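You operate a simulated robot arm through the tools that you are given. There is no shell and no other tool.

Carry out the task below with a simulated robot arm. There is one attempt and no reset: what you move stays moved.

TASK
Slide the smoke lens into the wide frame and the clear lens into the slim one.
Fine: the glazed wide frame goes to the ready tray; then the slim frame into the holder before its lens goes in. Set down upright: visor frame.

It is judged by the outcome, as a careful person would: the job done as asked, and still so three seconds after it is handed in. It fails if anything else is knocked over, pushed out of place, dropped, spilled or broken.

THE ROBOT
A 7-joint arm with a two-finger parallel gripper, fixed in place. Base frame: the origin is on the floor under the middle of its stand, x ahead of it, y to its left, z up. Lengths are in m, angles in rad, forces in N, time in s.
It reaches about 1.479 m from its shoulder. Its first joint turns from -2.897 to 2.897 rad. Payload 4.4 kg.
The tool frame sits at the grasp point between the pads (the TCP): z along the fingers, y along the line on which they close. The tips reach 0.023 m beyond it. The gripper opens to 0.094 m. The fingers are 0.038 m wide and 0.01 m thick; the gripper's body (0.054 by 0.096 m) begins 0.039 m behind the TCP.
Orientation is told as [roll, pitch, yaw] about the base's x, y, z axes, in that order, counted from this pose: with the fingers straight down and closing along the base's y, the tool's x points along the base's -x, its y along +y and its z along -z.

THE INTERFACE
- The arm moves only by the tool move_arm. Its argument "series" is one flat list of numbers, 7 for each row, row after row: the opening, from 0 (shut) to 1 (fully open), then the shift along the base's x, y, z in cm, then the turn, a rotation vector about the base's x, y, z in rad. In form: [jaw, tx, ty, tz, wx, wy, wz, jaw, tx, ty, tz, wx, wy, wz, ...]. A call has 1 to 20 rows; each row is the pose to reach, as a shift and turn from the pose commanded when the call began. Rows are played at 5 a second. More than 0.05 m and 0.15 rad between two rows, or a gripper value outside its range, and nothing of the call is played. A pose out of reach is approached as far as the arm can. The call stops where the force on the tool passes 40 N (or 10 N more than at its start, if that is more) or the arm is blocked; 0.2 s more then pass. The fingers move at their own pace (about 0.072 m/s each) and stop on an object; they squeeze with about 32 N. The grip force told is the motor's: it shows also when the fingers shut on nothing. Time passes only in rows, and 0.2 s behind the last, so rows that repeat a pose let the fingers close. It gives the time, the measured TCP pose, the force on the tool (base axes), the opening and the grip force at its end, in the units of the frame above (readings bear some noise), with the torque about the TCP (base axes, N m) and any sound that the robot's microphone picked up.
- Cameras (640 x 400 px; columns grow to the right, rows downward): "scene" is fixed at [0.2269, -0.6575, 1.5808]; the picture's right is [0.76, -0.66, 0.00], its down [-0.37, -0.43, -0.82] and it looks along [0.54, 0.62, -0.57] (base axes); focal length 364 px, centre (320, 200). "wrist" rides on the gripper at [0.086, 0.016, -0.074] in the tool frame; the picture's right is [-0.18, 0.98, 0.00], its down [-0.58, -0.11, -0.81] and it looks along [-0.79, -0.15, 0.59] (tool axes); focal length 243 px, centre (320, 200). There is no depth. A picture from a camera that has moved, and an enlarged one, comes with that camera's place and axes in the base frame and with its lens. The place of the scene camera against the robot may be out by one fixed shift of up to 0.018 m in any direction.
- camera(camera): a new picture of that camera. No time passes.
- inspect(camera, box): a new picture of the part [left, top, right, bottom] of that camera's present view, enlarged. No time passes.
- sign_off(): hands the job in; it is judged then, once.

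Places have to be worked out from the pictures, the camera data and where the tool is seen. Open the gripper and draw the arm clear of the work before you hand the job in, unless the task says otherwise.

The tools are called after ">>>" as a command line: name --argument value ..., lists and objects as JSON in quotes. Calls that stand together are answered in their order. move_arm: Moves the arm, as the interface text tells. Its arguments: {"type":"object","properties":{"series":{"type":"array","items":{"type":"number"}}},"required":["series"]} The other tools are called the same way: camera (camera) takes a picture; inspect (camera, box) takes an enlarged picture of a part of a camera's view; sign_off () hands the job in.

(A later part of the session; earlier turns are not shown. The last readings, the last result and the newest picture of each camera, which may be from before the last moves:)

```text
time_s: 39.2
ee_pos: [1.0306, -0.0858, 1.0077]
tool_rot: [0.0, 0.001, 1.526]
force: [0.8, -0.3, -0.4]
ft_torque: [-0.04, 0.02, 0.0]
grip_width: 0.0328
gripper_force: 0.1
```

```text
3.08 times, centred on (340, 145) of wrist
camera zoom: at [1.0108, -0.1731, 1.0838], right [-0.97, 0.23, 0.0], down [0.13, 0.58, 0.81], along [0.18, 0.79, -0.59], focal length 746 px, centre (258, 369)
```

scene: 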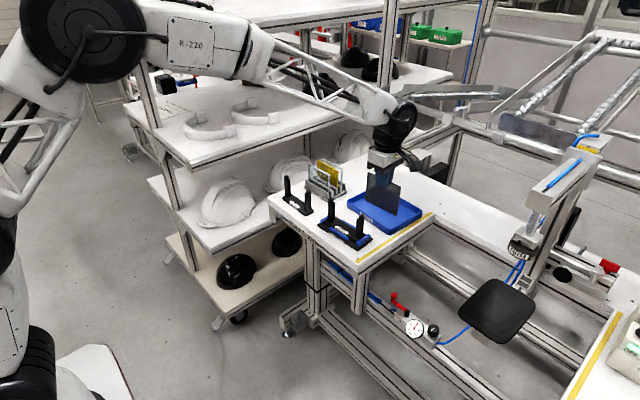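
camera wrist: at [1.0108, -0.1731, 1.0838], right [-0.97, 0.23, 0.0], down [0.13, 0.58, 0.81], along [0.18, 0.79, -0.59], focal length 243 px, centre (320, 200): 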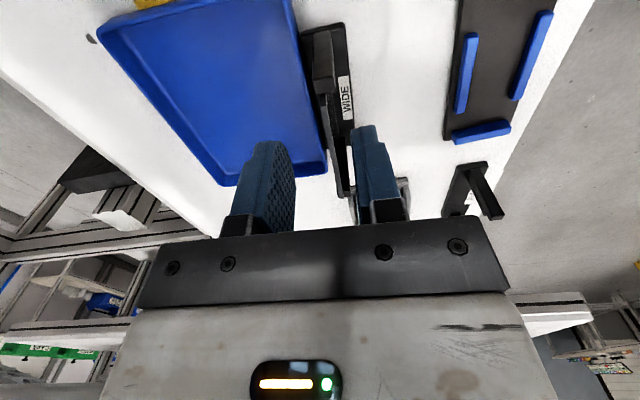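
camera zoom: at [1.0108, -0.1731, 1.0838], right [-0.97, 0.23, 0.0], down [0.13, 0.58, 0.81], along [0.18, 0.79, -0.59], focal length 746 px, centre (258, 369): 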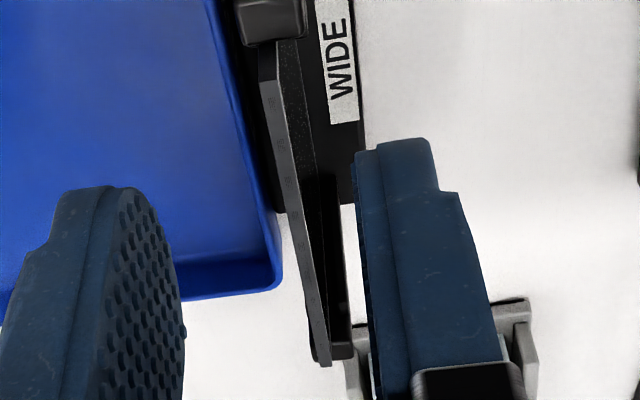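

Post centre is at about (1.028,-0.0856), frame yaw ≈ -0.055. I'll align (dx -2.5 mm, small yaw trim) and lower so pads overlap about 39 mm of the post, then close.

>>> move_arm --series '[0.35, -0.25, 0.3, 0, 0, 0, -0.008, 0.35, -0.25, 0.3, -3, 0, 0, -0.008, 0.35, -0.25, 0.3, -6, 0, 0, -0.008, 0.35, -0.25, 0.3, -8.5, 0, 0, -0.008, 0.35, -0.25, 0.3, -10.4, 0, 0, -0.008, 0.35, -0.25, 0.3, -10.4, 0, 0, -0.008]'

>>> inspect --camera "scene" --box '[360, 160, 420, 225]'

>>> inspect --camera "wrist" --box '[240, 20, 400, 230]'

```text
time_s: 40.6
ee_pos: [1.028, -0.0841, 0.9029]
tool_rot: [0.0, 0.0, 1.516]
force: [0.5, -0.3, 0.5]
ft_torque: [-0.01, 0.01, -0.01]
grip_width: 0.0327
gripper_force: 0.0
```

```text
6.15 times, centred on (390, 192) of scene
camera zoom: at [0.2269, -0.6575, 1.5808], right [0.76, -0.66, 0.0], down [-0.37, -0.43, -0.82], along [0.54, 0.62, -0.57], focal length 2240 px, centre (-111, 246)
```

zoom: 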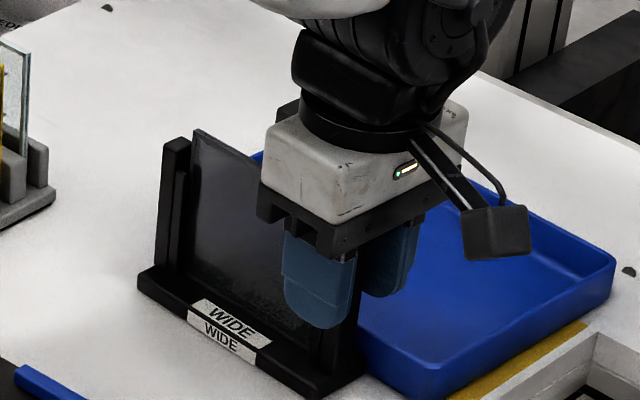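

```text
1.90 times, centred on (320, 125) of wrist
camera zoom: at [1.0074, -0.1708, 0.9788], right [-0.97, 0.24, 0.0], down [0.14, 0.57, 0.81], along [0.19, 0.78, -0.59], focal length 462 px, centre (320, 343)
```

zoom: 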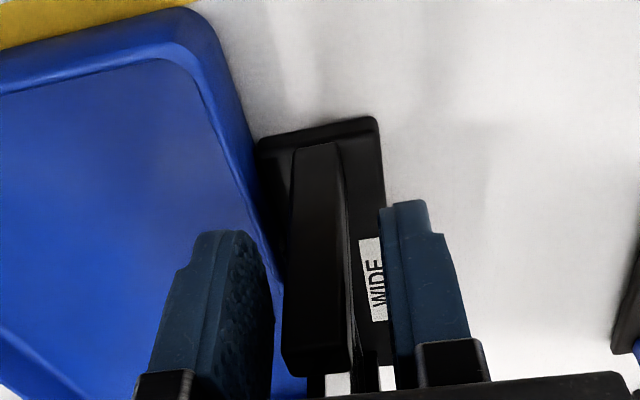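

Positions look right and no contact. I close on the post.

>>> move_arm --series '[0.2, 0, 0, 0, 0, 0, 0, 0.0, 0, 0, 0, 0, 0, 0, 0.0, 0, 0, 0, 0, 0, 0, 0.0, 0, 0, 0, 0, 0, 0, 0.0, 0, 0, 0, 0, 0, 0]'

>>> inspect --camera "wrist" --box '[240, 20, 400, 230]'

```text
time_s: 41.8
ee_pos: [1.0286, -0.085, 0.903]
tool_rot: [0.001, 0.0, 1.519]
force: [-0.8, 0.8, 0.1]
ft_torque: [-0.06, 0.08, 0.12]
grip_width: 0.0153
gripper_force: 32.0
```

```text
1.90 times, centred on (320, 125) of wrist
camera zoom: at [1.0074, -0.1708, 0.979], right [-0.97, 0.24, 0.0], down [0.14, 0.57, 0.81], along [0.19, 0.78, -0.59], focal length 462 px, centre (320, 343)
```

zoom: 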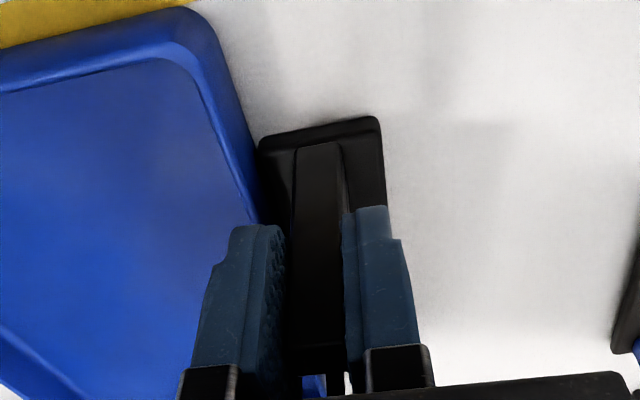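

Gripped at 15.3 mm. First I slide 4 mm away from the tray, then lift 1 cm very slowly (2 mm per row) and check sag.

>>> move_arm --series '[0, -0.2, 0, 0, 0, 0, 0, 0, -0.4, 0, 0, 0, 0, 0, 0, -0.4, 0, 0.2, 0, 0, 0, 0, -0.4, 0, 0.4, 0, 0, 0, 0, -0.4, 0, 0.6, 0, 0, 0, 0, -0.4, 0, 0.8, 0, 0, 0, 0, -0.4, 0, 1, 0, 0, 0, 0, -0.4, 0, 1, 0, 0, 0, 0, -0.4, 0, 1, 0, 0, 0]'

>>> inspect --camera "scene" --box '[360, 170, 410, 225]'

>>> inspect --camera "wrist" --box '[240, 20, 400, 230]'

```text
time_s: 43.8
ee_pos: [1.0237, -0.0843, 0.9138]
tool_rot: [-0.001, 0.0, 1.518]
force: [0.8, -0.2, -0.4]
ft_torque: [-0.09, 0.01, 0.02]
grip_width: 0.0152
gripper_force: 31.8
```

```text
7.27 times, centred on (385, 198) of scene
camera zoom: at [0.2269, -0.6575, 1.5808], right [0.76, -0.66, 0.0], down [-0.37, -0.43, -0.82], along [0.54, 0.62, -0.57], focal length 2647 px, centre (-153, 218)
```

zoom: 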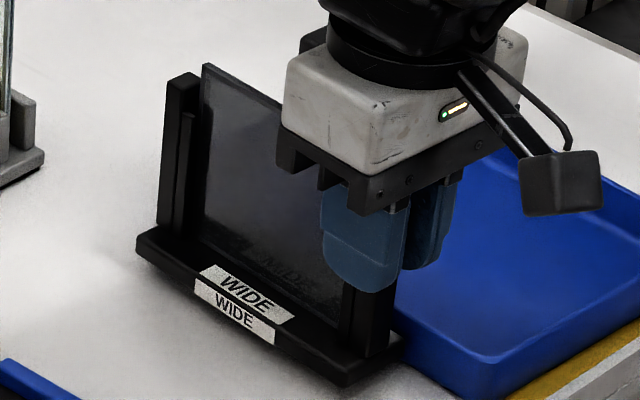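

```text
1.90 times, centred on (320, 125) of wrist
camera zoom: at [1.0035, -0.17, 0.9889], right [-0.97, 0.24, 0.0], down [0.14, 0.57, 0.81], along [0.19, 0.78, -0.59], focal length 462 px, centre (320, 343)
```

zoom: 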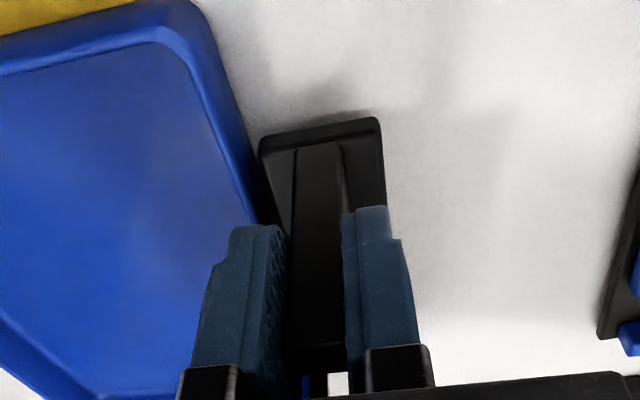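

The frame lifted evenly about 1 cm at both ends. I continue slowly, 3 mm per row for 3 cm more, then check again.

>>> move_arm --series '[0, 0, 0, 0.3, 0, 0, 0, 0, 0, 0, 0.6, 0, 0, 0, 0, 0, 0, 0.9, 0, 0, 0, 0, 0, 0, 1.2, 0, 0, 0, 0, 0, 0, 1.5, 0, 0, 0, 0, 0, 0, 1.8, 0, 0, 0, 0, 0, 0, 2.1, 0, 0, 0, 0, 0, 0, 2.4, 0, 0, 0, 0, 0, 0, 2.7, 0, 0, 0, 0, 0, 0, 3, 0, 0, 0, 0, 0, 0, 3, 0, 0, 0]'

>>> inspect --camera "scene" --box '[355, 155, 415, 225]'

```text
time_s: 46.2
ee_pos: [1.0243, -0.0843, 0.9427]
tool_rot: [0.001, 0.0, 1.518]
force: [-0.3, -0.6, -2.4]
ft_torque: [-0.08, -0.02, -0.02]
grip_width: 0.015
gripper_force: 32.3
```

```text
5.71 times, centred on (385, 190) of scene
camera zoom: at [0.2269, -0.6575, 1.5808], right [0.76, -0.66, 0.0], down [-0.37, -0.43, -0.82], along [0.54, 0.62, -0.57], focal length 2080 px, centre (-51, 257)
```

zoom: 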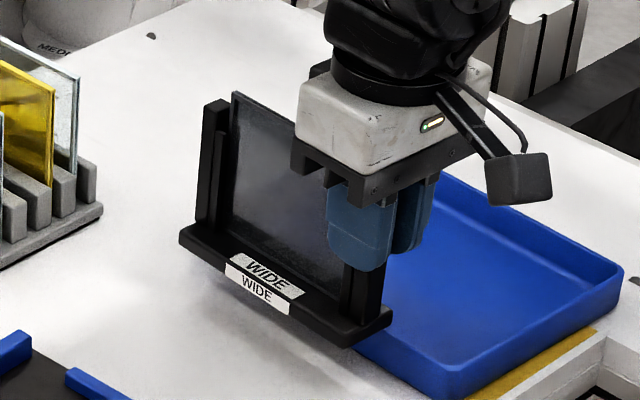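

Still level at 4 cm with a firm 15 mm grip, so the earlier loss was likely the frame jamming in the holder. I lift 3 cm more, slowly.

>>> move_arm --series '[0, 0, 0, 0.3, 0, 0, 0, 0, 0, 0, 0.6, 0, 0, 0, 0, 0, 0, 0.9, 0, 0, 0, 0, 0, 0, 1.2, 0, 0, 0, 0, 0, 0, 1.5, 0, 0, 0, 0, 0, 0, 1.8, 0, 0, 0, 0, 0, 0, 2.1, 0, 0, 0, 0, 0, 0, 2.4, 0, 0, 0, 0, 0, 0, 2.7, 0, 0, 0, 0, 0, 0, 3, 0, 0, 0, 0, 0, 0, 3, 0, 0, 0]'

>>> camera --camera "wrist"

>>> inspect --camera "scene" --box '[345, 140, 465, 240]'

```text
time_s: 48.6
ee_pos: [1.0243, -0.0836, 0.9733]
tool_rot: [0.0, 0.0, 1.519]
force: [0.4, 0.0, -2.6]
ft_torque: [-0.08, 0.01, 0.0]
grip_width: 0.015
gripper_force: 31.6
```

```text
taken
camera wrist: at [1.0032, -0.1702, 1.049], right [-0.97, 0.24, 0.0], down [0.14, 0.57, 0.81], along [0.19, 0.78, -0.59], focal length 243 px, centre (320, 200)
```

wrist: 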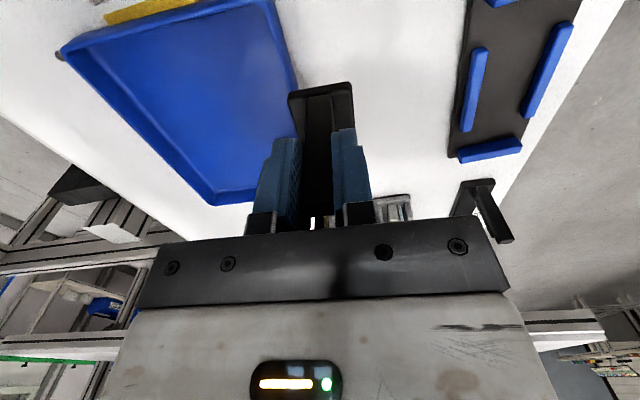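

```text
4.00 times, centred on (405, 190) of scene
camera zoom: at [0.2269, -0.6575, 1.5808], right [0.76, -0.66, 0.0], down [-0.37, -0.43, -0.82], along [0.54, 0.62, -0.57], focal length 1456 px, centre (-20, 240)
```

zoom: 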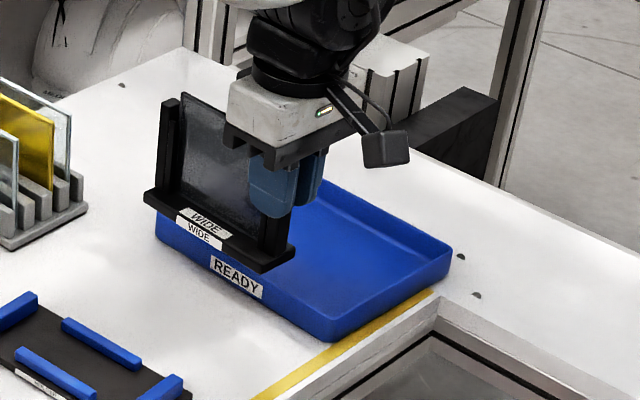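

Tray's present centre is about (1.135,-0.030), shifted +7.9 cm from its original spot. I'll carry the frame slowly (1 cm per row) over the tray to frame centre x ≈ 1.142, leaving space by the near wall to draw the tray back afterwards.

>>> move_arm --series '[0, 0.4, 0, 0, 0, 0, 0, 0, 1, 0, 0, 0, 0, 0, 0, 2, -0.1, 0, 0, 0, 0, 0, 3, -0.2, 0, 0, 0, 0, 0, 4, -0.3, 0, 0, 0, 0, 0, 5, -0.4, 0, 0, 0, 0, 0, 6, -0.5, 0, 0, 0, 0, 0, 7, -0.6, 0, 0, 0, 0, 0, 8, -0.7, 0, 0, 0, 0, 0, 9, -0.8, 0, 0, 0, 0, 0, 10, -0.9, 0, 0, 0, 0, 0, 10.8, -0.9, 0, 0, 0, 0, 0, 11.3, -0.9, 0, 0, 0, 0, 0, 11.5, -0.9, 0, 0, 0, 0, 0, 11.5, -0.9, 0, 0, 0, 0]'

>>> camera --camera "wrist"

>>> inspect --camera "scene" --box '[345, 130, 465, 240]'

```text
time_s: 51.8
ee_pos: [1.1391, -0.0928, 0.9735]
tool_rot: [0.0, -0.001, 1.518]
force: [0.3, 0.4, -2.2]
ft_torque: [-0.13, 0.02, -0.03]
grip_width: 0.0153
gripper_force: 32.1
```

```text
taken
camera wrist: at [1.1184, -0.179, 1.0488], right [-0.97, 0.24, 0.0], down [0.14, 0.57, 0.81], along [0.19, 0.78, -0.59], focal length 243 px, centre (320, 200)
```

wrist: 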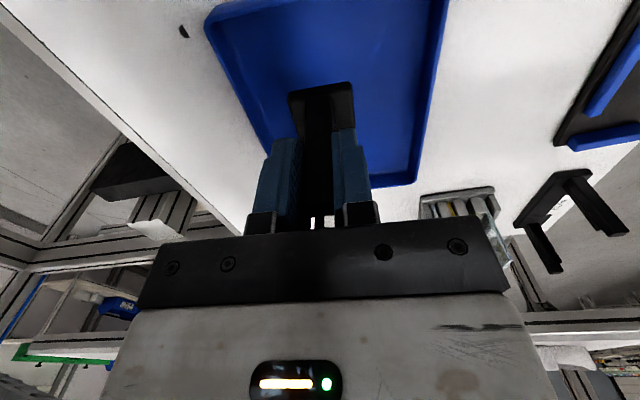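

```text
3.64 times, centred on (405, 185) of scene
camera zoom: at [0.2269, -0.6575, 1.5808], right [0.76, -0.66, 0.0], down [-0.37, -0.43, -0.82], along [0.54, 0.62, -0.57], focal length 1324 px, centre (11, 254)
```

zoom: 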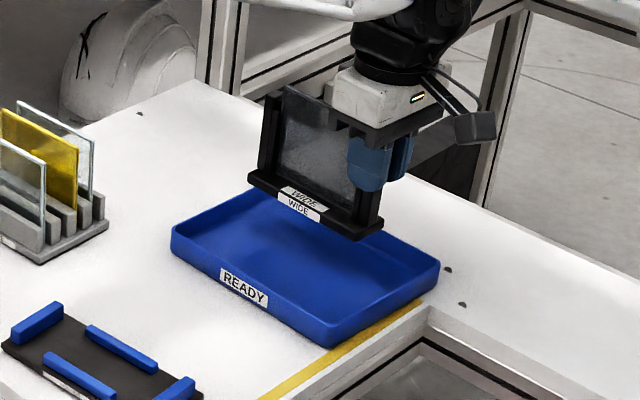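

Frame is above the tray interior, clear of all rims. I lower it slowly, 5.8 cm, to just above the tray floor.

>>> move_arm --series '[0, 0, 0, -0.3, 0, 0, 0, 0, 0, 0, -0.8, 0, 0, 0, 0, 0, 0, -1.3, 0, 0, 0, 0, 0, 0, -1.8, 0, 0, 0, 0, 0, 0, -2.3, 0, 0, 0, 0, 0, 0, -2.8, 0, 0, 0, 0, 0, 0, -3.3, 0, 0, 0, 0, 0, 0, -3.8, 0, 0, 0, 0, 0, 0, -4.3, 0, 0, 0, 0, 0, 0, -4.8, 0, 0, 0, 0, 0, 0, -5.3, 0, 0, 0, 0, 0, 0, -5.6, 0, 0, 0, 0, 0, 0, -5.8, 0, 0, 0, 0, 0, 0, -5.8, 0, 0, 0]'

>>> inspect --camera "scene" --box '[355, 140, 455, 230]'

>>> inspect --camera "wrist" --box '[190, 0, 460, 230]'

```text
time_s: 54.8
ee_pos: [1.1389, -0.0928, 0.9154]
tool_rot: [0.0, 0.001, 1.519]
force: [0.7, -0.1, -1.3]
ft_torque: [-0.09, 0.03, 0.02]
grip_width: 0.0151
gripper_force: 31.5
```

```text
4.44 times, centred on (405, 185) of scene
camera zoom: at [0.2269, -0.6575, 1.5808], right [0.76, -0.66, 0.0], down [-0.37, -0.43, -0.82], along [0.54, 0.62, -0.57], focal length 1618 px, centre (-58, 267)
```

zoom: 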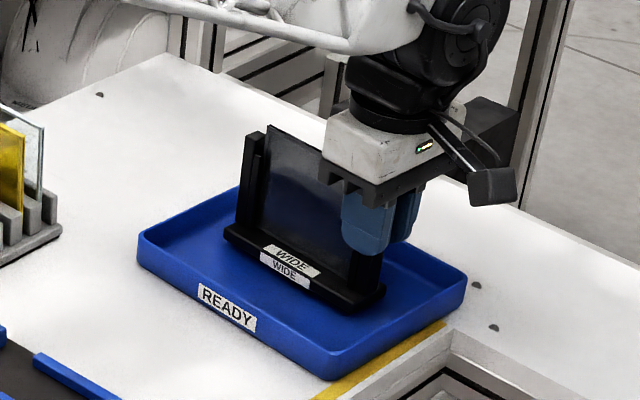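

```text
1.74 times, centred on (325, 115) of wrist
camera zoom: at [1.1181, -0.1788, 0.9909], right [-0.97, 0.24, 0.0], down [0.14, 0.57, 0.81], along [0.19, 0.78, -0.59], focal length 422 px, centre (311, 348)
```

zoom: 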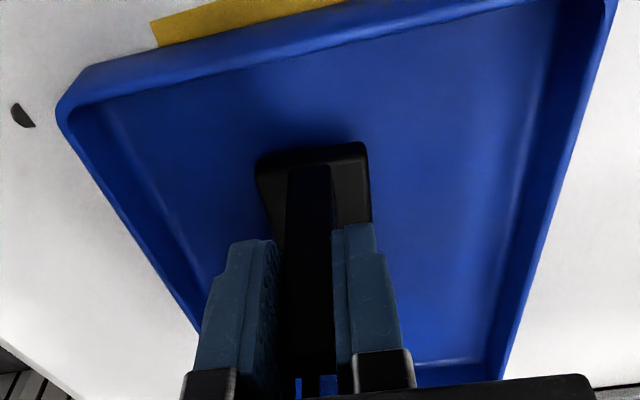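

Frame is well inside the tray outline with no contact yet. I lower in 2 mm steps until I feel the floor.

>>> move_arm --series '[0, 0, 0, -0.2, 0, 0, 0, 0, 0, 0, -0.4, 0, 0, 0, 0, 0, 0, -0.6, 0, 0, 0, 0, 0, 0, -0.6, 0, 0, 0]'

```text
time_s: 55.8
ee_pos: [1.1393, -0.0928, 0.9097]
tool_rot: [0.0, -0.001, 1.517]
force: [0.2, -0.1, -1.4]
ft_torque: [-0.06, -0.02, 0.03]
grip_width: 0.0152
gripper_force: 32.0
```

No contact yet at TCP z 0.909; continuing in 1 mm steps.

>>> move_arm --series '[0, 0, 0, -0.1, 0, 0, 0, 0, 0, 0, -0.2, 0, 0, 0, 0, 0, 0, -0.3, 0, 0, 0, 0, 0, 0, -0.3, 0, 0, 0]'

```text
time_s: 56.8
ee_pos: [1.1395, -0.0926, 0.9067]
tool_rot: [-0.003, -0.001, 1.52]
force: [0.3, 1.0, 5.3]
ft_torque: [0.81, 0.02, 0.04]
grip_width: 0.0152
gripper_force: 31.8
```

The +y end of the base has touched (5 N, 0.8 Nm). I go down 1 mm more to bring the other end down, then release.

>>> move_arm --series '[0, 0, 0, -0.1, 0, 0, 0, 0, 0, 0, -0.1, 0, 0, 0]'

>>> inspect --camera "scene" --box '[375, 160, 425, 220]'

```text
time_s: 57.4
ee_pos: [1.1391, -0.0935, 0.9065]
tool_rot: [-0.002, 0.0, 1.518]
force: [-1.9, 0.0, 19.5]
ft_torque: [0.88, 0.14, 0.06]
grip_width: 0.0154
gripper_force: 32.2
```

```text
6.67 times, centred on (400, 190) of scene
camera zoom: at [0.2269, -0.6575, 1.5808], right [0.76, -0.66, 0.0], down [-0.37, -0.43, -0.82], along [0.54, 0.62, -0.57], focal length 2427 px, centre (-213, 267)
```

zoom: 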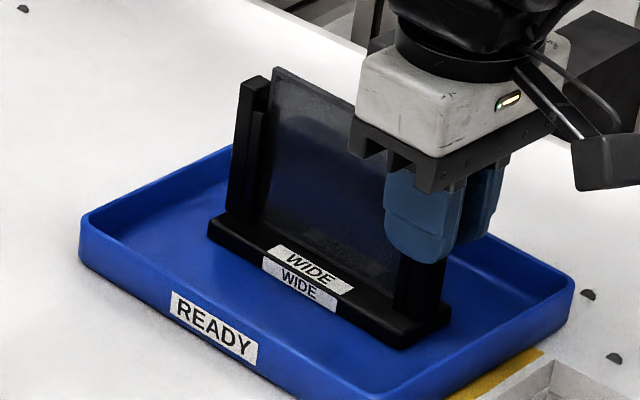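

Both ends are down on the tray floor. I ease off 1 mm, open, and lift clear.

>>> move_arm --series '[0, 0, 0, 0.1, 0, 0, 0, 0.2, 0, 0, 0.1, 0, 0, 0, 0.4, 0, 0, 0.1, 0, 0, 0, 0.4, 0, 0, 0.1, 0, 0, 0, 0.4, 0, 0, 1.5, 0, 0, 0, 0.4, 0, 0, 4, 0, 0, 0, 0.4, 0, 0, 8, 0, 0, 0, 0.4, 0, 0, 12, 0, 0, 0, 0.4, 0, 0, 12, 0, 0, 0]'

>>> camera --camera "wrist"

>>> inspect --camera "scene" --box '[300, 150, 460, 270]'

>>> inspect --camera "scene" --box '[300, 180, 440, 270]'

```text
time_s: 59.4
ee_pos: [1.137, -0.0914, 1.0257]
tool_rot: [0.0, 0.001, 1.519]
force: [0.2, -0.1, -0.5]
ft_torque: [0.03, 0.01, -0.02]
grip_width: 0.0378
gripper_force: 0.0
```

```text
taken
camera wrist: at [1.1174, -0.1785, 1.1018], right [-0.97, 0.24, 0.0], down [0.14, 0.57, 0.81], along [0.19, 0.78, -0.59], focal length 243 px, centre (320, 200)
```

wrist: 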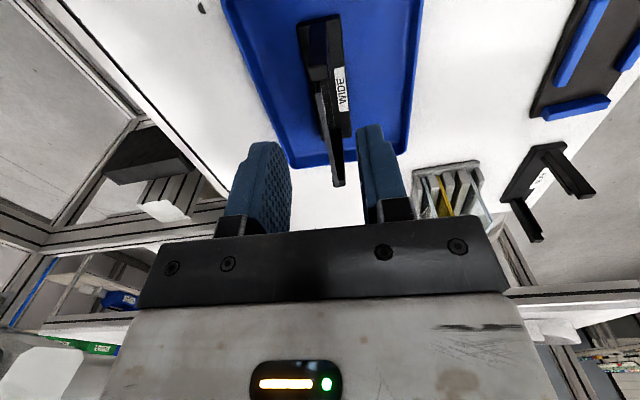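

```text
3.33 times, centred on (380, 210) of scene
camera zoom: at [0.2269, -0.6575, 1.5808], right [0.76, -0.66, 0.0], down [-0.37, -0.43, -0.82], along [0.54, 0.62, -0.57], focal length 1213 px, centre (120, 167)
```

zoom: 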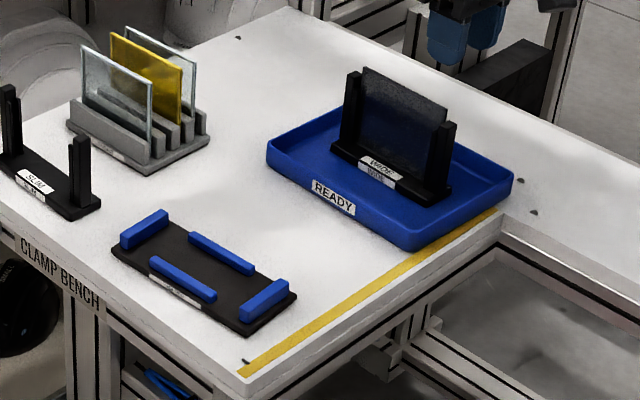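

```text
4.44 times, centred on (370, 225) of scene
camera zoom: at [0.2269, -0.6575, 1.5808], right [0.76, -0.66, 0.0], down [-0.37, -0.43, -0.82], along [0.54, 0.62, -0.57], focal length 1618 px, centre (98, 89)
```

zoom: 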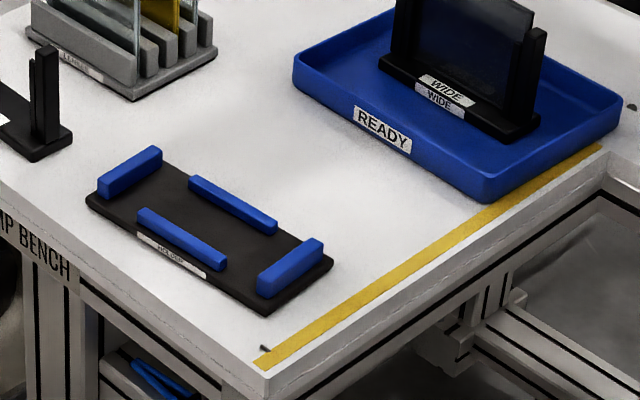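

The glazed wide frame stands upright in the tray. Now I'll return the tray to its original spot: displacement measures about (+8.1,-0.7) cm. I move above the middle of its near wall and look.

>>> move_arm --series '[0.4, -3, 1.5, 0, 0, 0, 0.01, 0.4, -6, 3.5, 0, 0, 0, 0.02, 0.4, -8.7, 6.1, 0, 0, 0, 0.03, 0.4, -8.7, 6.1, -4, 0, 0, 0.03, 0.4, -8.7, 6.1, -8, 0, 0, 0.03, 0.4, -8.7, 6.1, -10, 0, 0, 0.03, 0.4, -8.7, 6.1, -10, 0, 0, 0.03]'

>>> camera --camera "wrist"

>>> inspect --camera "wrist" --box '[230, 20, 410, 220]'

>>> inspect --camera "scene" --box '[360, 150, 430, 230]'

```text
time_s: 61.0
ee_pos: [1.053, -0.0308, 0.9247]
tool_rot: [0.0, -0.001, 1.55]
force: [0.4, -0.5, 0.4]
ft_torque: [0.01, 0.05, 0.02]
grip_width: 0.0375
gripper_force: 0.1
```

```text
taken
camera wrist: at [1.0341, -0.1178, 1.0001], right [-0.98, 0.21, 0.0], down [0.12, 0.58, 0.81], along [0.17, 0.79, -0.59], focal length 243 px, centre (320, 200)
```

wrist: 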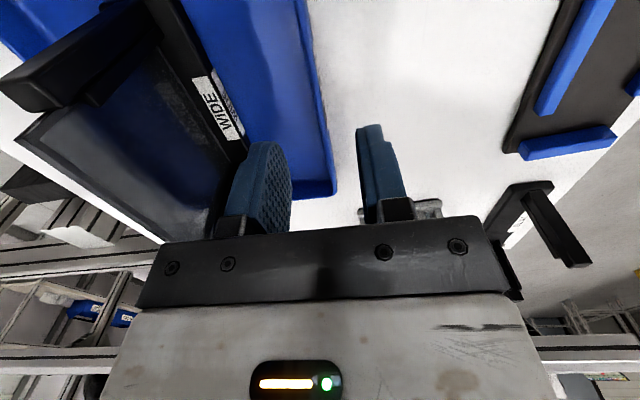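

```text
2.00 times, centred on (320, 120) of wrist
camera zoom: at [1.0341, -0.1178, 1.0001], right [-0.98, 0.21, 0.0], down [0.12, 0.58, 0.81], along [0.17, 0.79, -0.59], focal length 485 px, centre (320, 360)
```

zoom: 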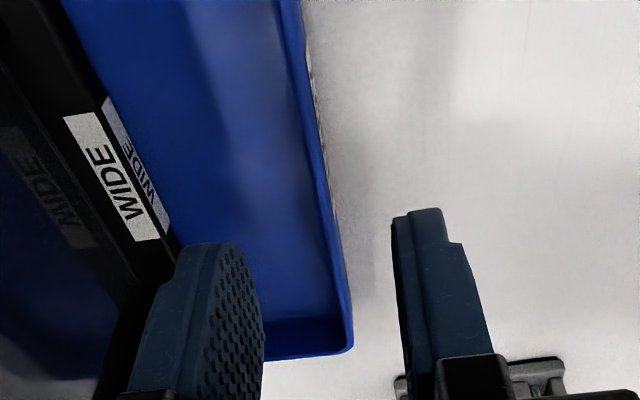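

```text
5.00 times, centred on (395, 190) of scene
camera zoom: at [0.2269, -0.6575, 1.5808], right [0.76, -0.66, 0.0], down [-0.37, -0.43, -0.82], along [0.54, 0.62, -0.57], focal length 1820 px, centre (-55, 250)
```

zoom: 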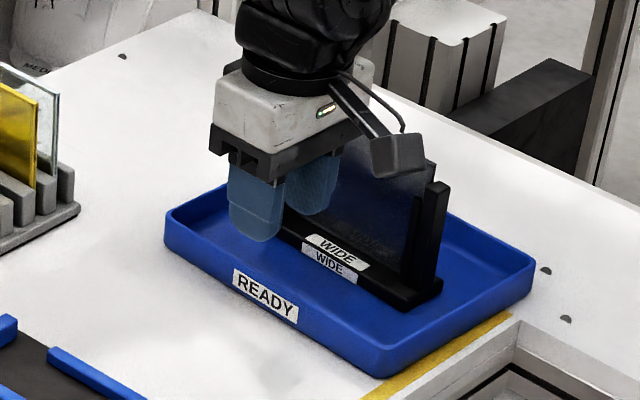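

The near wall's rim at y ≈ -0.03 is at x ≈ 1.053, centred between the open fingers, and the glazed frame is well clear. I lower to straddle the wall and close on it.

>>> move_arm --series '[0.4, 0.1, 0, -2, 0, 0, -0.02, 0.4, 0.1, 0, -4, 0, 0, -0.02, 0.4, 0.1, 0, -5.5, 0, 0, -0.02, 0.4, 0.1, 0, -6.3, 0, 0, -0.02, 0.4, 0.1, 0, -6.3, 0, 0, -0.02]'

>>> inspect --camera "scene" --box '[360, 150, 430, 230]'

```text
time_s: 62.2
ee_pos: [1.0539, -0.0312, 0.8611]
tool_rot: [-0.001, -0.002, 1.528]
force: [0.0, 0.3, -0.4]
ft_torque: [-0.02, 0.0, -0.04]
grip_width: 0.0375
gripper_force: 0.0
```

```text
5.00 times, centred on (395, 190) of scene
camera zoom: at [0.2269, -0.6575, 1.5808], right [0.76, -0.66, 0.0], down [-0.37, -0.43, -0.82], along [0.54, 0.62, -0.57], focal length 1820 px, centre (-55, 250)
```

zoom: 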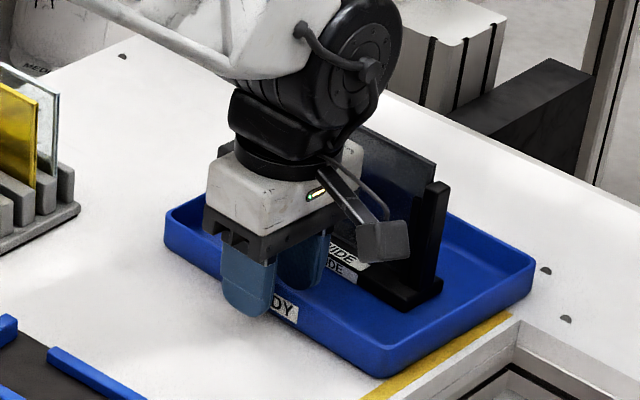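

The fingers straddle the near wall without contact. I close on it.

>>> move_arm --series '[0.2, 0, 0, 0, 0, 0, 0, 0.0, 0, 0, 0, 0, 0, 0, 0.0, 0, 0, 0, 0, 0, 0, 0.0, 0, 0, 0, 0, 0, 0]'

>>> inspect --camera "scene" --box '[360, 150, 430, 230]'

```text
time_s: 63.2
ee_pos: [1.0538, -0.031, 0.8622]
tool_rot: [-0.001, 0.001, 1.528]
force: [1.0, -0.2, -0.8]
ft_torque: [-0.01, -0.01, 0.16]
grip_width: 0.0036
gripper_force: 32.2
```

```text
5.00 times, centred on (395, 190) of scene
camera zoom: at [0.2269, -0.6575, 1.5808], right [0.76, -0.66, 0.0], down [-0.37, -0.43, -0.82], along [0.54, 0.62, -0.57], focal length 1820 px, centre (-55, 250)
```

zoom: 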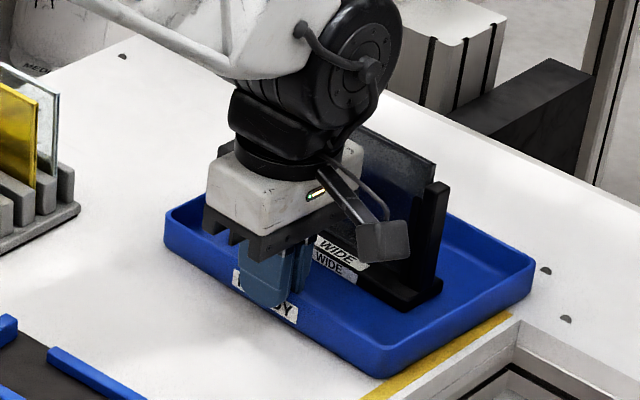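

Wall gripped (3.6 mm). I drag the tray gently back, 5 mm per row, 8.1 cm in -x and 0.7 cm in +y, keeping the height unchanged.

>>> move_arm --series '[0, -0.2, 0, 0, 0, 0, 0, 0, -0.5, 0, 0, 0, 0, 0, 0, -1, 0.1, 0, 0, 0, 0, 0, -1.5, 0.1, 0, 0, 0, 0, 0, -2, 0.2, 0, 0, 0, 0, 0, -2.5, 0.2, 0, 0, 0, 0, 0, -3, 0.3, 0, 0, 0, 0, 0, -3.5, 0.3, 0, 0, 0, 0, 0, -4, 0.4, 0, 0, 0, 0, 0, -4.5, 0.4, 0, 0, 0, 0, 0, -5, 0.5, 0, 0, 0, 0, 0, -5.5, 0.5, 0, 0, 0, 0, 0, -6, 0.6, 0, 0, 0, 0, 0, -6.5, 0.6, 0, 0, 0, 0, 0, -7, 0.7, 0, 0, 0, 0, 0, -7.5, 0.7, 0, 0, 0, 0, 0, -7.8, 0.7, 0, 0, 0, 0, 0, -8, 0.7, 0, 0, 0, 0, 0, -8, 0.7, 0, 0, 0, 0]'

>>> inspect --camera "scene" --box '[300, 180, 440, 270]'

>>> inspect --camera "scene" --box '[250, 140, 450, 280]'

```text
time_s: 67.2
ee_pos: [0.9734, -0.0237, 0.8615]
tool_rot: [0.0, -0.001, 1.529]
force: [0.8, -1.1, 0.8]
ft_torque: [-0.05, 0.0, 0.01]
grip_width: 0.0037
gripper_force: 31.7
```

```text
4.44 times, centred on (370, 225) of scene
camera zoom: at [0.2269, -0.6575, 1.5808], right [0.76, -0.66, 0.0], down [-0.37, -0.43, -0.82], along [0.54, 0.62, -0.57], focal length 1618 px, centre (98, 89)
```

zoom: 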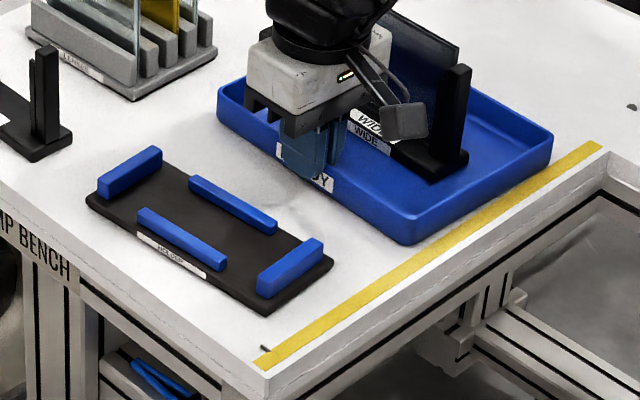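

```text
2.86 times, centred on (350, 210) of scene
camera zoom: at [0.2269, -0.6575, 1.5808], right [0.76, -0.66, 0.0], down [-0.37, -0.43, -0.82], along [0.54, 0.62, -0.57], focal length 1040 px, centre (234, 171)
```

zoom: 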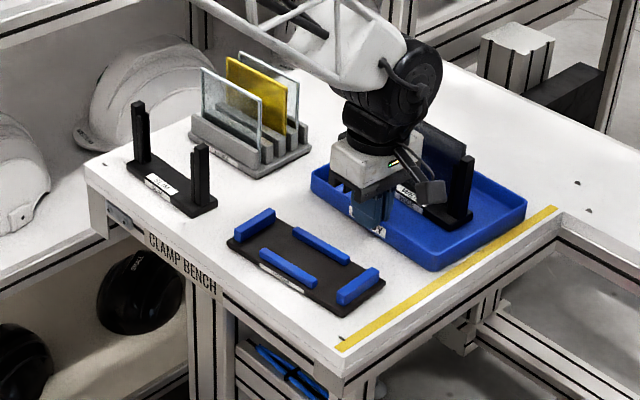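

The tray corners now match the original picture within a few pixels (≈2–3 mm). I release the wall and rise.

>>> move_arm --series '[0.1, 0, 0, 0, 0, 0, 0, 0.3, 0, 0, 0, 0, 0, 0, 0.3, 0, 0, 0, 0, 0, 0, 0.3, 0, 0, 2, 0, 0, 0, 0.3, 0, 0, 5, 0, 0, 0, 0.3, 0, 0, 9, 0, 0, 0, 0.3, 0, 0, 13, 0, 0, 0, 0.3, 0, 0, 17, 0, 0, 0, 0.3, 0, 0, 17, 0, 0, 0]'

>>> inspect --camera "scene" --box '[300, 180, 440, 270]'

>>> inspect --camera "scene" --box '[250, 140, 450, 280]'

```text
time_s: 69.2
ee_pos: [0.9716, -0.0238, 1.032]
tool_rot: [-0.002, 0.001, 1.529]
force: [-0.1, -0.3, -0.6]
ft_torque: [0.01, 0.02, 0.04]
grip_width: 0.0282
gripper_force: 0.0
```

```text
4.44 times, centred on (370, 225) of scene
camera zoom: at [0.2269, -0.6575, 1.5808], right [0.76, -0.66, 0.0], down [-0.37, -0.43, -0.82], along [0.54, 0.62, -0.57], focal length 1618 px, centre (98, 89)
```

zoom: 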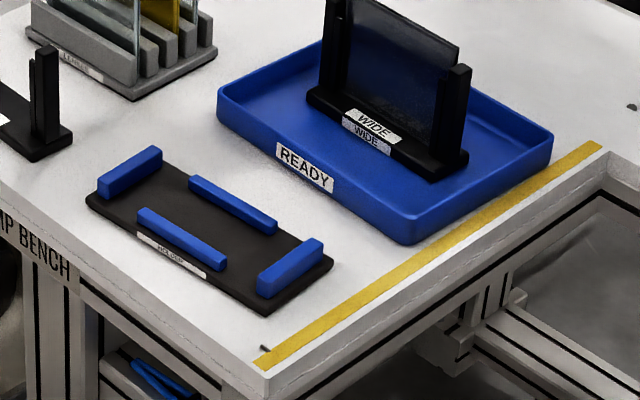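

```text
2.86 times, centred on (350, 210) of scene
camera zoom: at [0.2269, -0.6575, 1.5808], right [0.76, -0.66, 0.0], down [-0.37, -0.43, -0.82], along [0.54, 0.62, -0.57], focal length 1040 px, centre (234, 171)
```

zoom: 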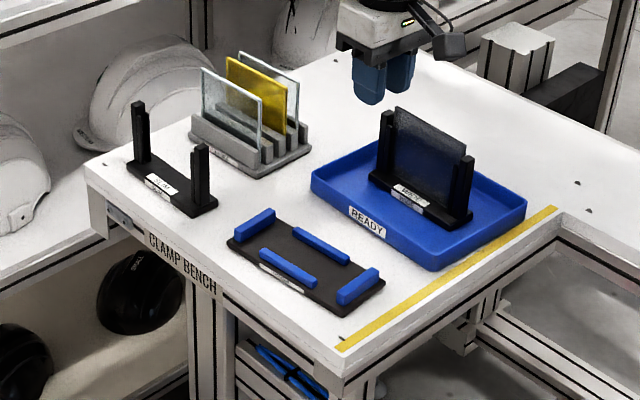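

The READY label and tray corners coincide with the original image, and the glazed wide frame stands inside. Next is the slim frame: I rotate the hand back to yaw ≈ 0 while moving in front of the holder for a measuring view.

>>> move_arm --series '[0.6, -1, 0.5, 1.5, 0, 0, -0.14, 0.6, -2, 1, 3, 0, 0, -0.28, 0.6, -3, 1.5, 4.5, 0, 0, -0.42, 0.6, -4, 2, 6, 0, 0, -0.56, 0.6, -5, 2.4, 7, 0, 0, -0.7, 0.6, -6, 2.4, 7, 0, 0, -0.84, 0.6, -7, 2.4, 7, 0, 0, -0.98, 0.6, -8, 2.4, 7, 0, 0, -1.12, 0.6, -9, 2.4, 7, 0, 0, -1.26, 0.6, -10, 2.4, 7, 0, 0, -1.4, 0.6, -11, 2.4, 7, 0, 0, -1.5, 1, -12, 2.4, 7, 0, 0, -1.529, 1, -12, 2.4, 7, 0, 0, -1.529, 1, -12, 2.4, 7, 0, 0, -1.529]'

>>> camera --camera "wrist"

```text
time_s: 72.2
ee_pos: [0.8531, -0.0018, 1.1026]
tool_rot: [0.0, 0.001, -0.002]
force: [0.0, 0.0, -0.1]
ft_torque: [0.03, -0.01, 0.0]
grip_width: 0.0939
gripper_force: 0.0
```

```text
taken
camera wrist: at [0.7663, 0.0147, 1.178], right [0.18, 0.98, 0.0], down [0.58, -0.11, 0.81], along [0.79, -0.15, -0.59], focal length 243 px, centre (320, 200)
```

wrist: 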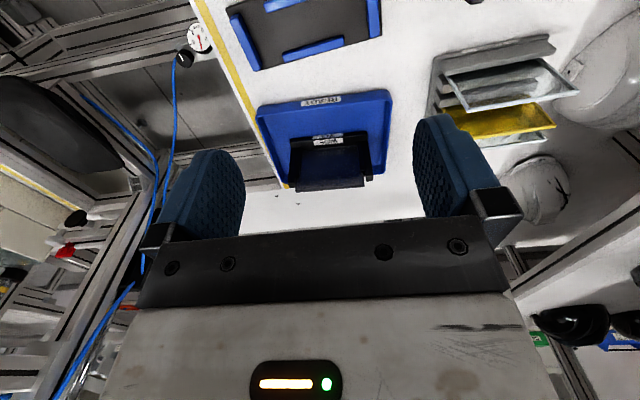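

The holder is cut off at the top. I'll tilt the hand back 0.6 rad again for a near-vertical view of the holder.

>>> move_arm --series '[1, 0.4, -0.6, -0.8, 0, 0.12, 0, 1, 0.8, -1.3, -1.6, 0, 0.24, 0, 1, 1.2, -2, -2.4, 0, 0.36, 0, 1, 1.6, -2.6, -3.2, 0, 0.48, 0, 1, 2.2, -3.3, -4, 0, 0.6, 0, 1, 2.2, -3.3, -4, 0, 0.6, 0]'

>>> camera --camera "wrist"

>>> inspect --camera "wrist" --box '[230, 80, 430, 240]'

```text
time_s: 73.6
ee_pos: [0.8749, -0.0341, 1.0623]
tool_rot: [0.0, 0.601, 0.001]
force: [0.0, -0.1, 0.4]
ft_torque: [0.01, 0.0, 0.01]
grip_width: 0.094
gripper_force: 0.1
```

```text
taken
camera wrist: at [0.8464, -0.0183, 1.1737], right [0.15, 0.98, -0.1], down [0.94, -0.11, 0.34], along [0.32, -0.15, -0.94], focal length 243 px, centre (320, 200)
```

wrist: 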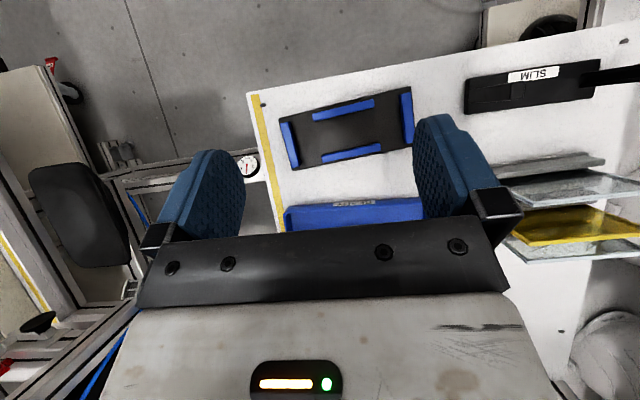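

```text
2.50 times, centred on (330, 160) of wrist
camera zoom: at [0.8464, -0.0183, 1.1737], right [0.15, 0.98, -0.1], down [0.94, -0.11, 0.34], along [0.32, -0.15, -0.94], focal length 606 px, centre (295, 300)
```

zoom: 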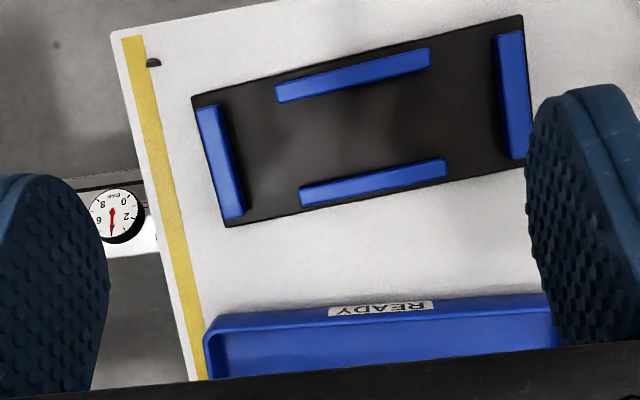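

Good overhead view of the empty holder and slim frame. I enlarge both for exact rail and plate measurements.

>>> inspect --camera "wrist" --box '[275, 80, 425, 175]'

>>> inspect --camera "wrist" --box '[455, 40, 640, 130]'

```text
4.21 times, centred on (350, 128) of wrist
camera zoom: at [0.8464, -0.0183, 1.1737], right [0.15, 0.98, -0.1], down [0.94, -0.11, 0.34], along [0.32, -0.15, -0.94], focal length 1022 px, centre (194, 505)
```

zoom: 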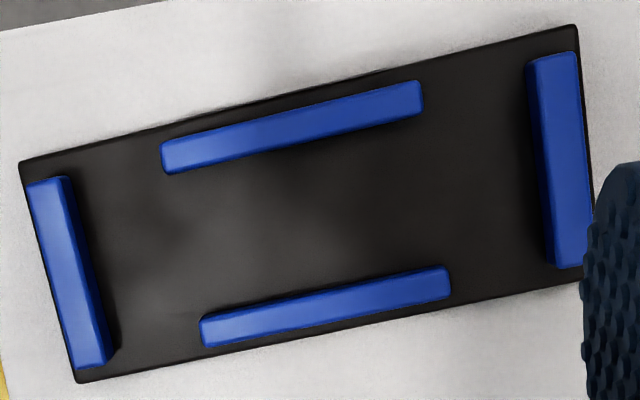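

```text
3.46 times, centred on (548, 85) of wrist
camera zoom: at [0.8464, -0.0183, 1.1737], right [0.15, 0.98, -0.1], down [0.94, -0.11, 0.34], along [0.32, -0.15, -0.94], focal length 839 px, centre (-467, 598)
```

zoom: 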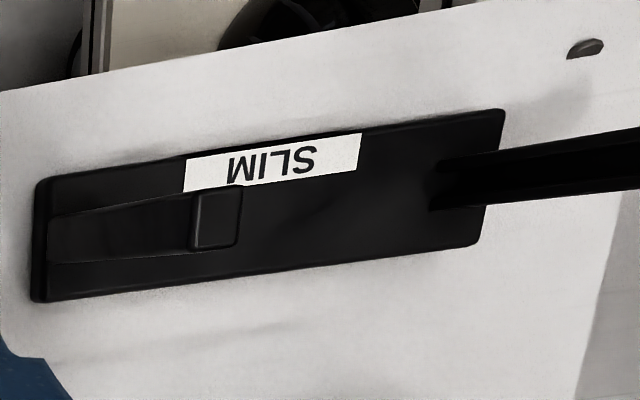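

The holder's clear interior is about 142.7 mm long by 46 mm deep, centred near (0.871,-0.021) with yaw ≈ 0.07 — tight lengthwise, which explains the jam. I'll straighten the hand and go above the slim frame's -y post for a grip that closes along y.

>>> move_arm --series '[0.6, -0.4, 2.5, -0.5, 0, -0.12, 0, 0.6, -0.8, 5.5, -1, 0, -0.24, 0, 0.6, -1.2, 9, -1.5, 0, -0.36, 0, 0.6, -1.6, 12.5, -2, 0, -0.48, 0, 0.6, -2.3, 16, -2.6, 0, -0.6, 0, 0.6, -2.3, 17.2, -3.2, 0, -0.6, 0, 0.6, -2.3, 17.2, -3.2, 0, -0.6, 0]'

>>> camera --camera "wrist"

>>> inspect --camera "scene" --box '[260, 130, 350, 230]'

```text
time_s: 75.2
ee_pos: [0.8529, 0.1391, 1.0291]
tool_rot: [0.001, 0.001, -0.001]
force: [0.0, 0.8, -1.5]
ft_torque: [-0.01, 0.0, 0.0]
grip_width: 0.0564
gripper_force: 0.1
```

```text
taken
camera wrist: at [0.7651, 0.1544, 1.1052], right [0.18, 0.98, 0.0], down [0.58, -0.11, 0.81], along [0.79, -0.15, -0.59], focal length 243 px, centre (320, 200)
```

wrist: 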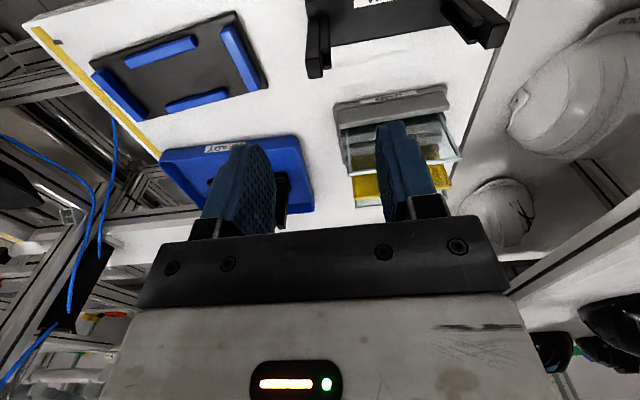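

```text
4.00 times, centred on (305, 180) of scene
camera zoom: at [0.2269, -0.6575, 1.5808], right [0.76, -0.66, 0.0], down [-0.37, -0.43, -0.82], along [0.54, 0.62, -0.57], focal length 1456 px, centre (380, 280)
```

zoom: 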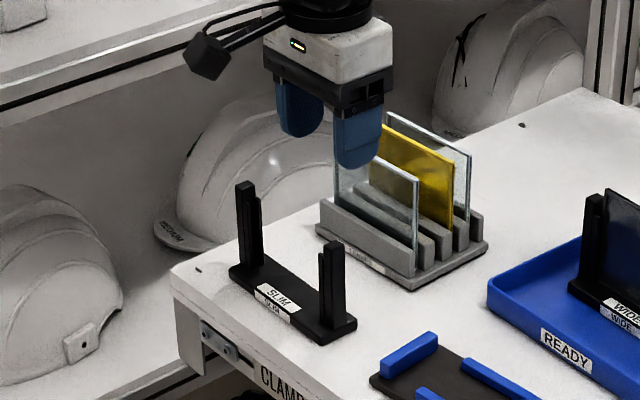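

I enlarge the slim frame in this view to refine its post positions.

>>> inspect --camera "wrist" --box '[290, 0, 410, 85]'

>>> inspect --camera "wrist" --box '[410, 0, 530, 85]'

```text
4.71 times, centred on (350, 42) of wrist
camera zoom: at [0.7651, 0.1544, 1.1052], right [0.18, 0.98, 0.0], down [0.58, -0.11, 0.81], along [0.79, -0.15, -0.59], focal length 1142 px, centre (179, 941)
```

zoom: 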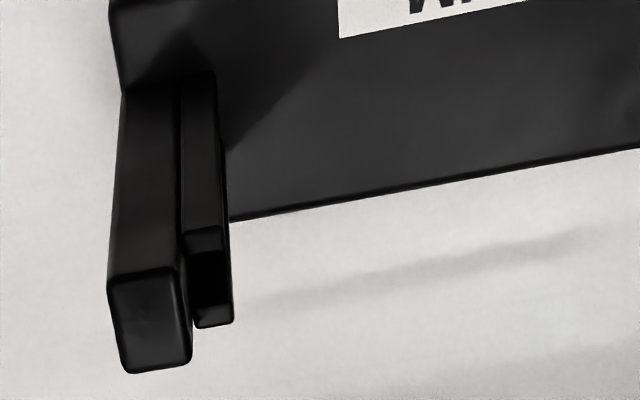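

```text
4.71 times, centred on (470, 42) of wrist
camera zoom: at [0.7651, 0.1544, 1.1052], right [0.18, 0.98, 0.0], down [0.58, -0.11, 0.81], along [0.79, -0.15, -0.59], focal length 1142 px, centre (-386, 941)
```

zoom: 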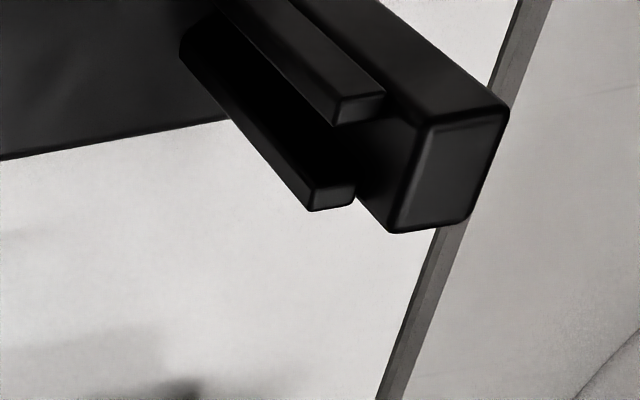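

Refined slim post tops: (0.8508,0.1341) and (0.8525,0.2594), yaw ≈ -0.014; grip span is about 18 mm centred at y 0.1373. I descend over the -y post with the jaw at 38 mm.

>>> move_arm --series '[0.4, -0.03, -0.1, -3, 0, 0, -0.0136, 0.4, -0.03, -0.1, -6.5, 0, 0, -0.0136, 0.4, -0.03, -0.1, -9, 0, 0, -0.0136, 0.4, -0.03, -0.1, -11, 0, 0, -0.0136, 0.4, -0.03, -0.1, -12.5, 0, 0, -0.0136, 0.4, -0.03, -0.1, -13.8, 0, 0, -0.0136, 0.4, -0.03, -0.1, -13.8, 0, 0, -0.0136]'

>>> inspect --camera "scene" --box '[265, 150, 335, 225]'

>>> camera --camera "wrist"

```text
time_s: 76.8
ee_pos: [0.853, 0.1381, 0.8921]
tool_rot: [0.001, 0.0, -0.013]
force: [-0.5, -0.4, 0.6]
ft_torque: [-0.01, -0.02, -0.03]
grip_width: 0.0376
gripper_force: 0.1
```

```text
5.33 times, centred on (300, 188) of scene
camera zoom: at [0.2269, -0.6575, 1.5808], right [0.76, -0.66, 0.0], down [-0.37, -0.43, -0.82], along [0.54, 0.62, -0.57], focal length 1941 px, centre (427, 267)
```

zoom: 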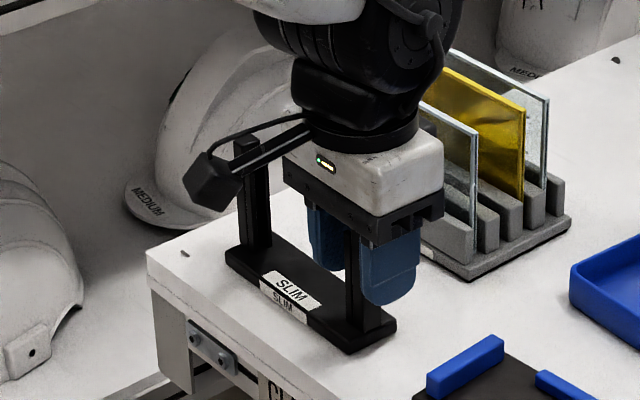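

```text
taken
camera wrist: at [0.7656, 0.1544, 0.9682], right [0.2, 0.98, 0.0], down [0.58, -0.12, 0.81], along [0.79, -0.16, -0.59], focal length 243 px, centre (320, 200)
```

wrist: 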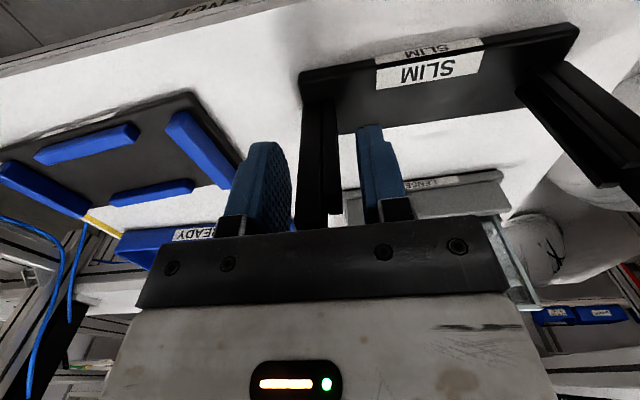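

The post sits centred between the pads. I close the gripper.

>>> move_arm --series '[0.25, 0, 0, 0, 0, 0, 0, 0.0, 0, 0, 0, 0, 0, 0, 0.0, 0, 0, 0, 0, 0, 0, 0.0, 0, 0, 0, 0, 0, 0]'

>>> inspect --camera "wrist" --box '[220, 10, 460, 230]'

```text
time_s: 77.8
ee_pos: [0.8525, 0.1378, 0.8923]
tool_rot: [-0.001, 0.002, -0.014]
force: [-0.8, -0.2, 0.0]
ft_torque: [-0.01, -0.01, -0.02]
grip_width: 0.0184
gripper_force: 32.1
```

```text
1.82 times, centred on (340, 120) of wrist
camera zoom: at [0.7655, 0.1543, 0.9681], right [0.2, 0.98, 0.0], down [0.58, -0.12, 0.81], along [0.79, -0.16, -0.59], focal length 441 px, centre (284, 346)
```

zoom: 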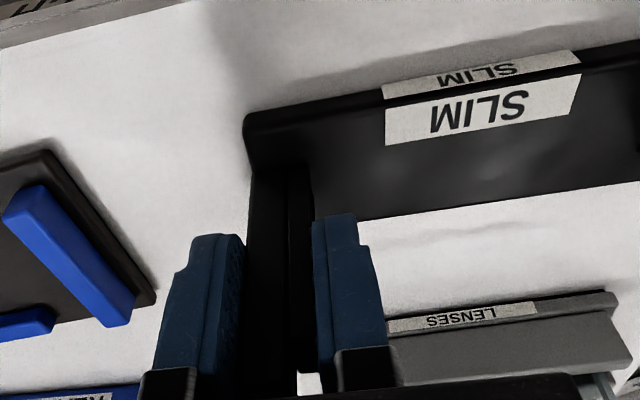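

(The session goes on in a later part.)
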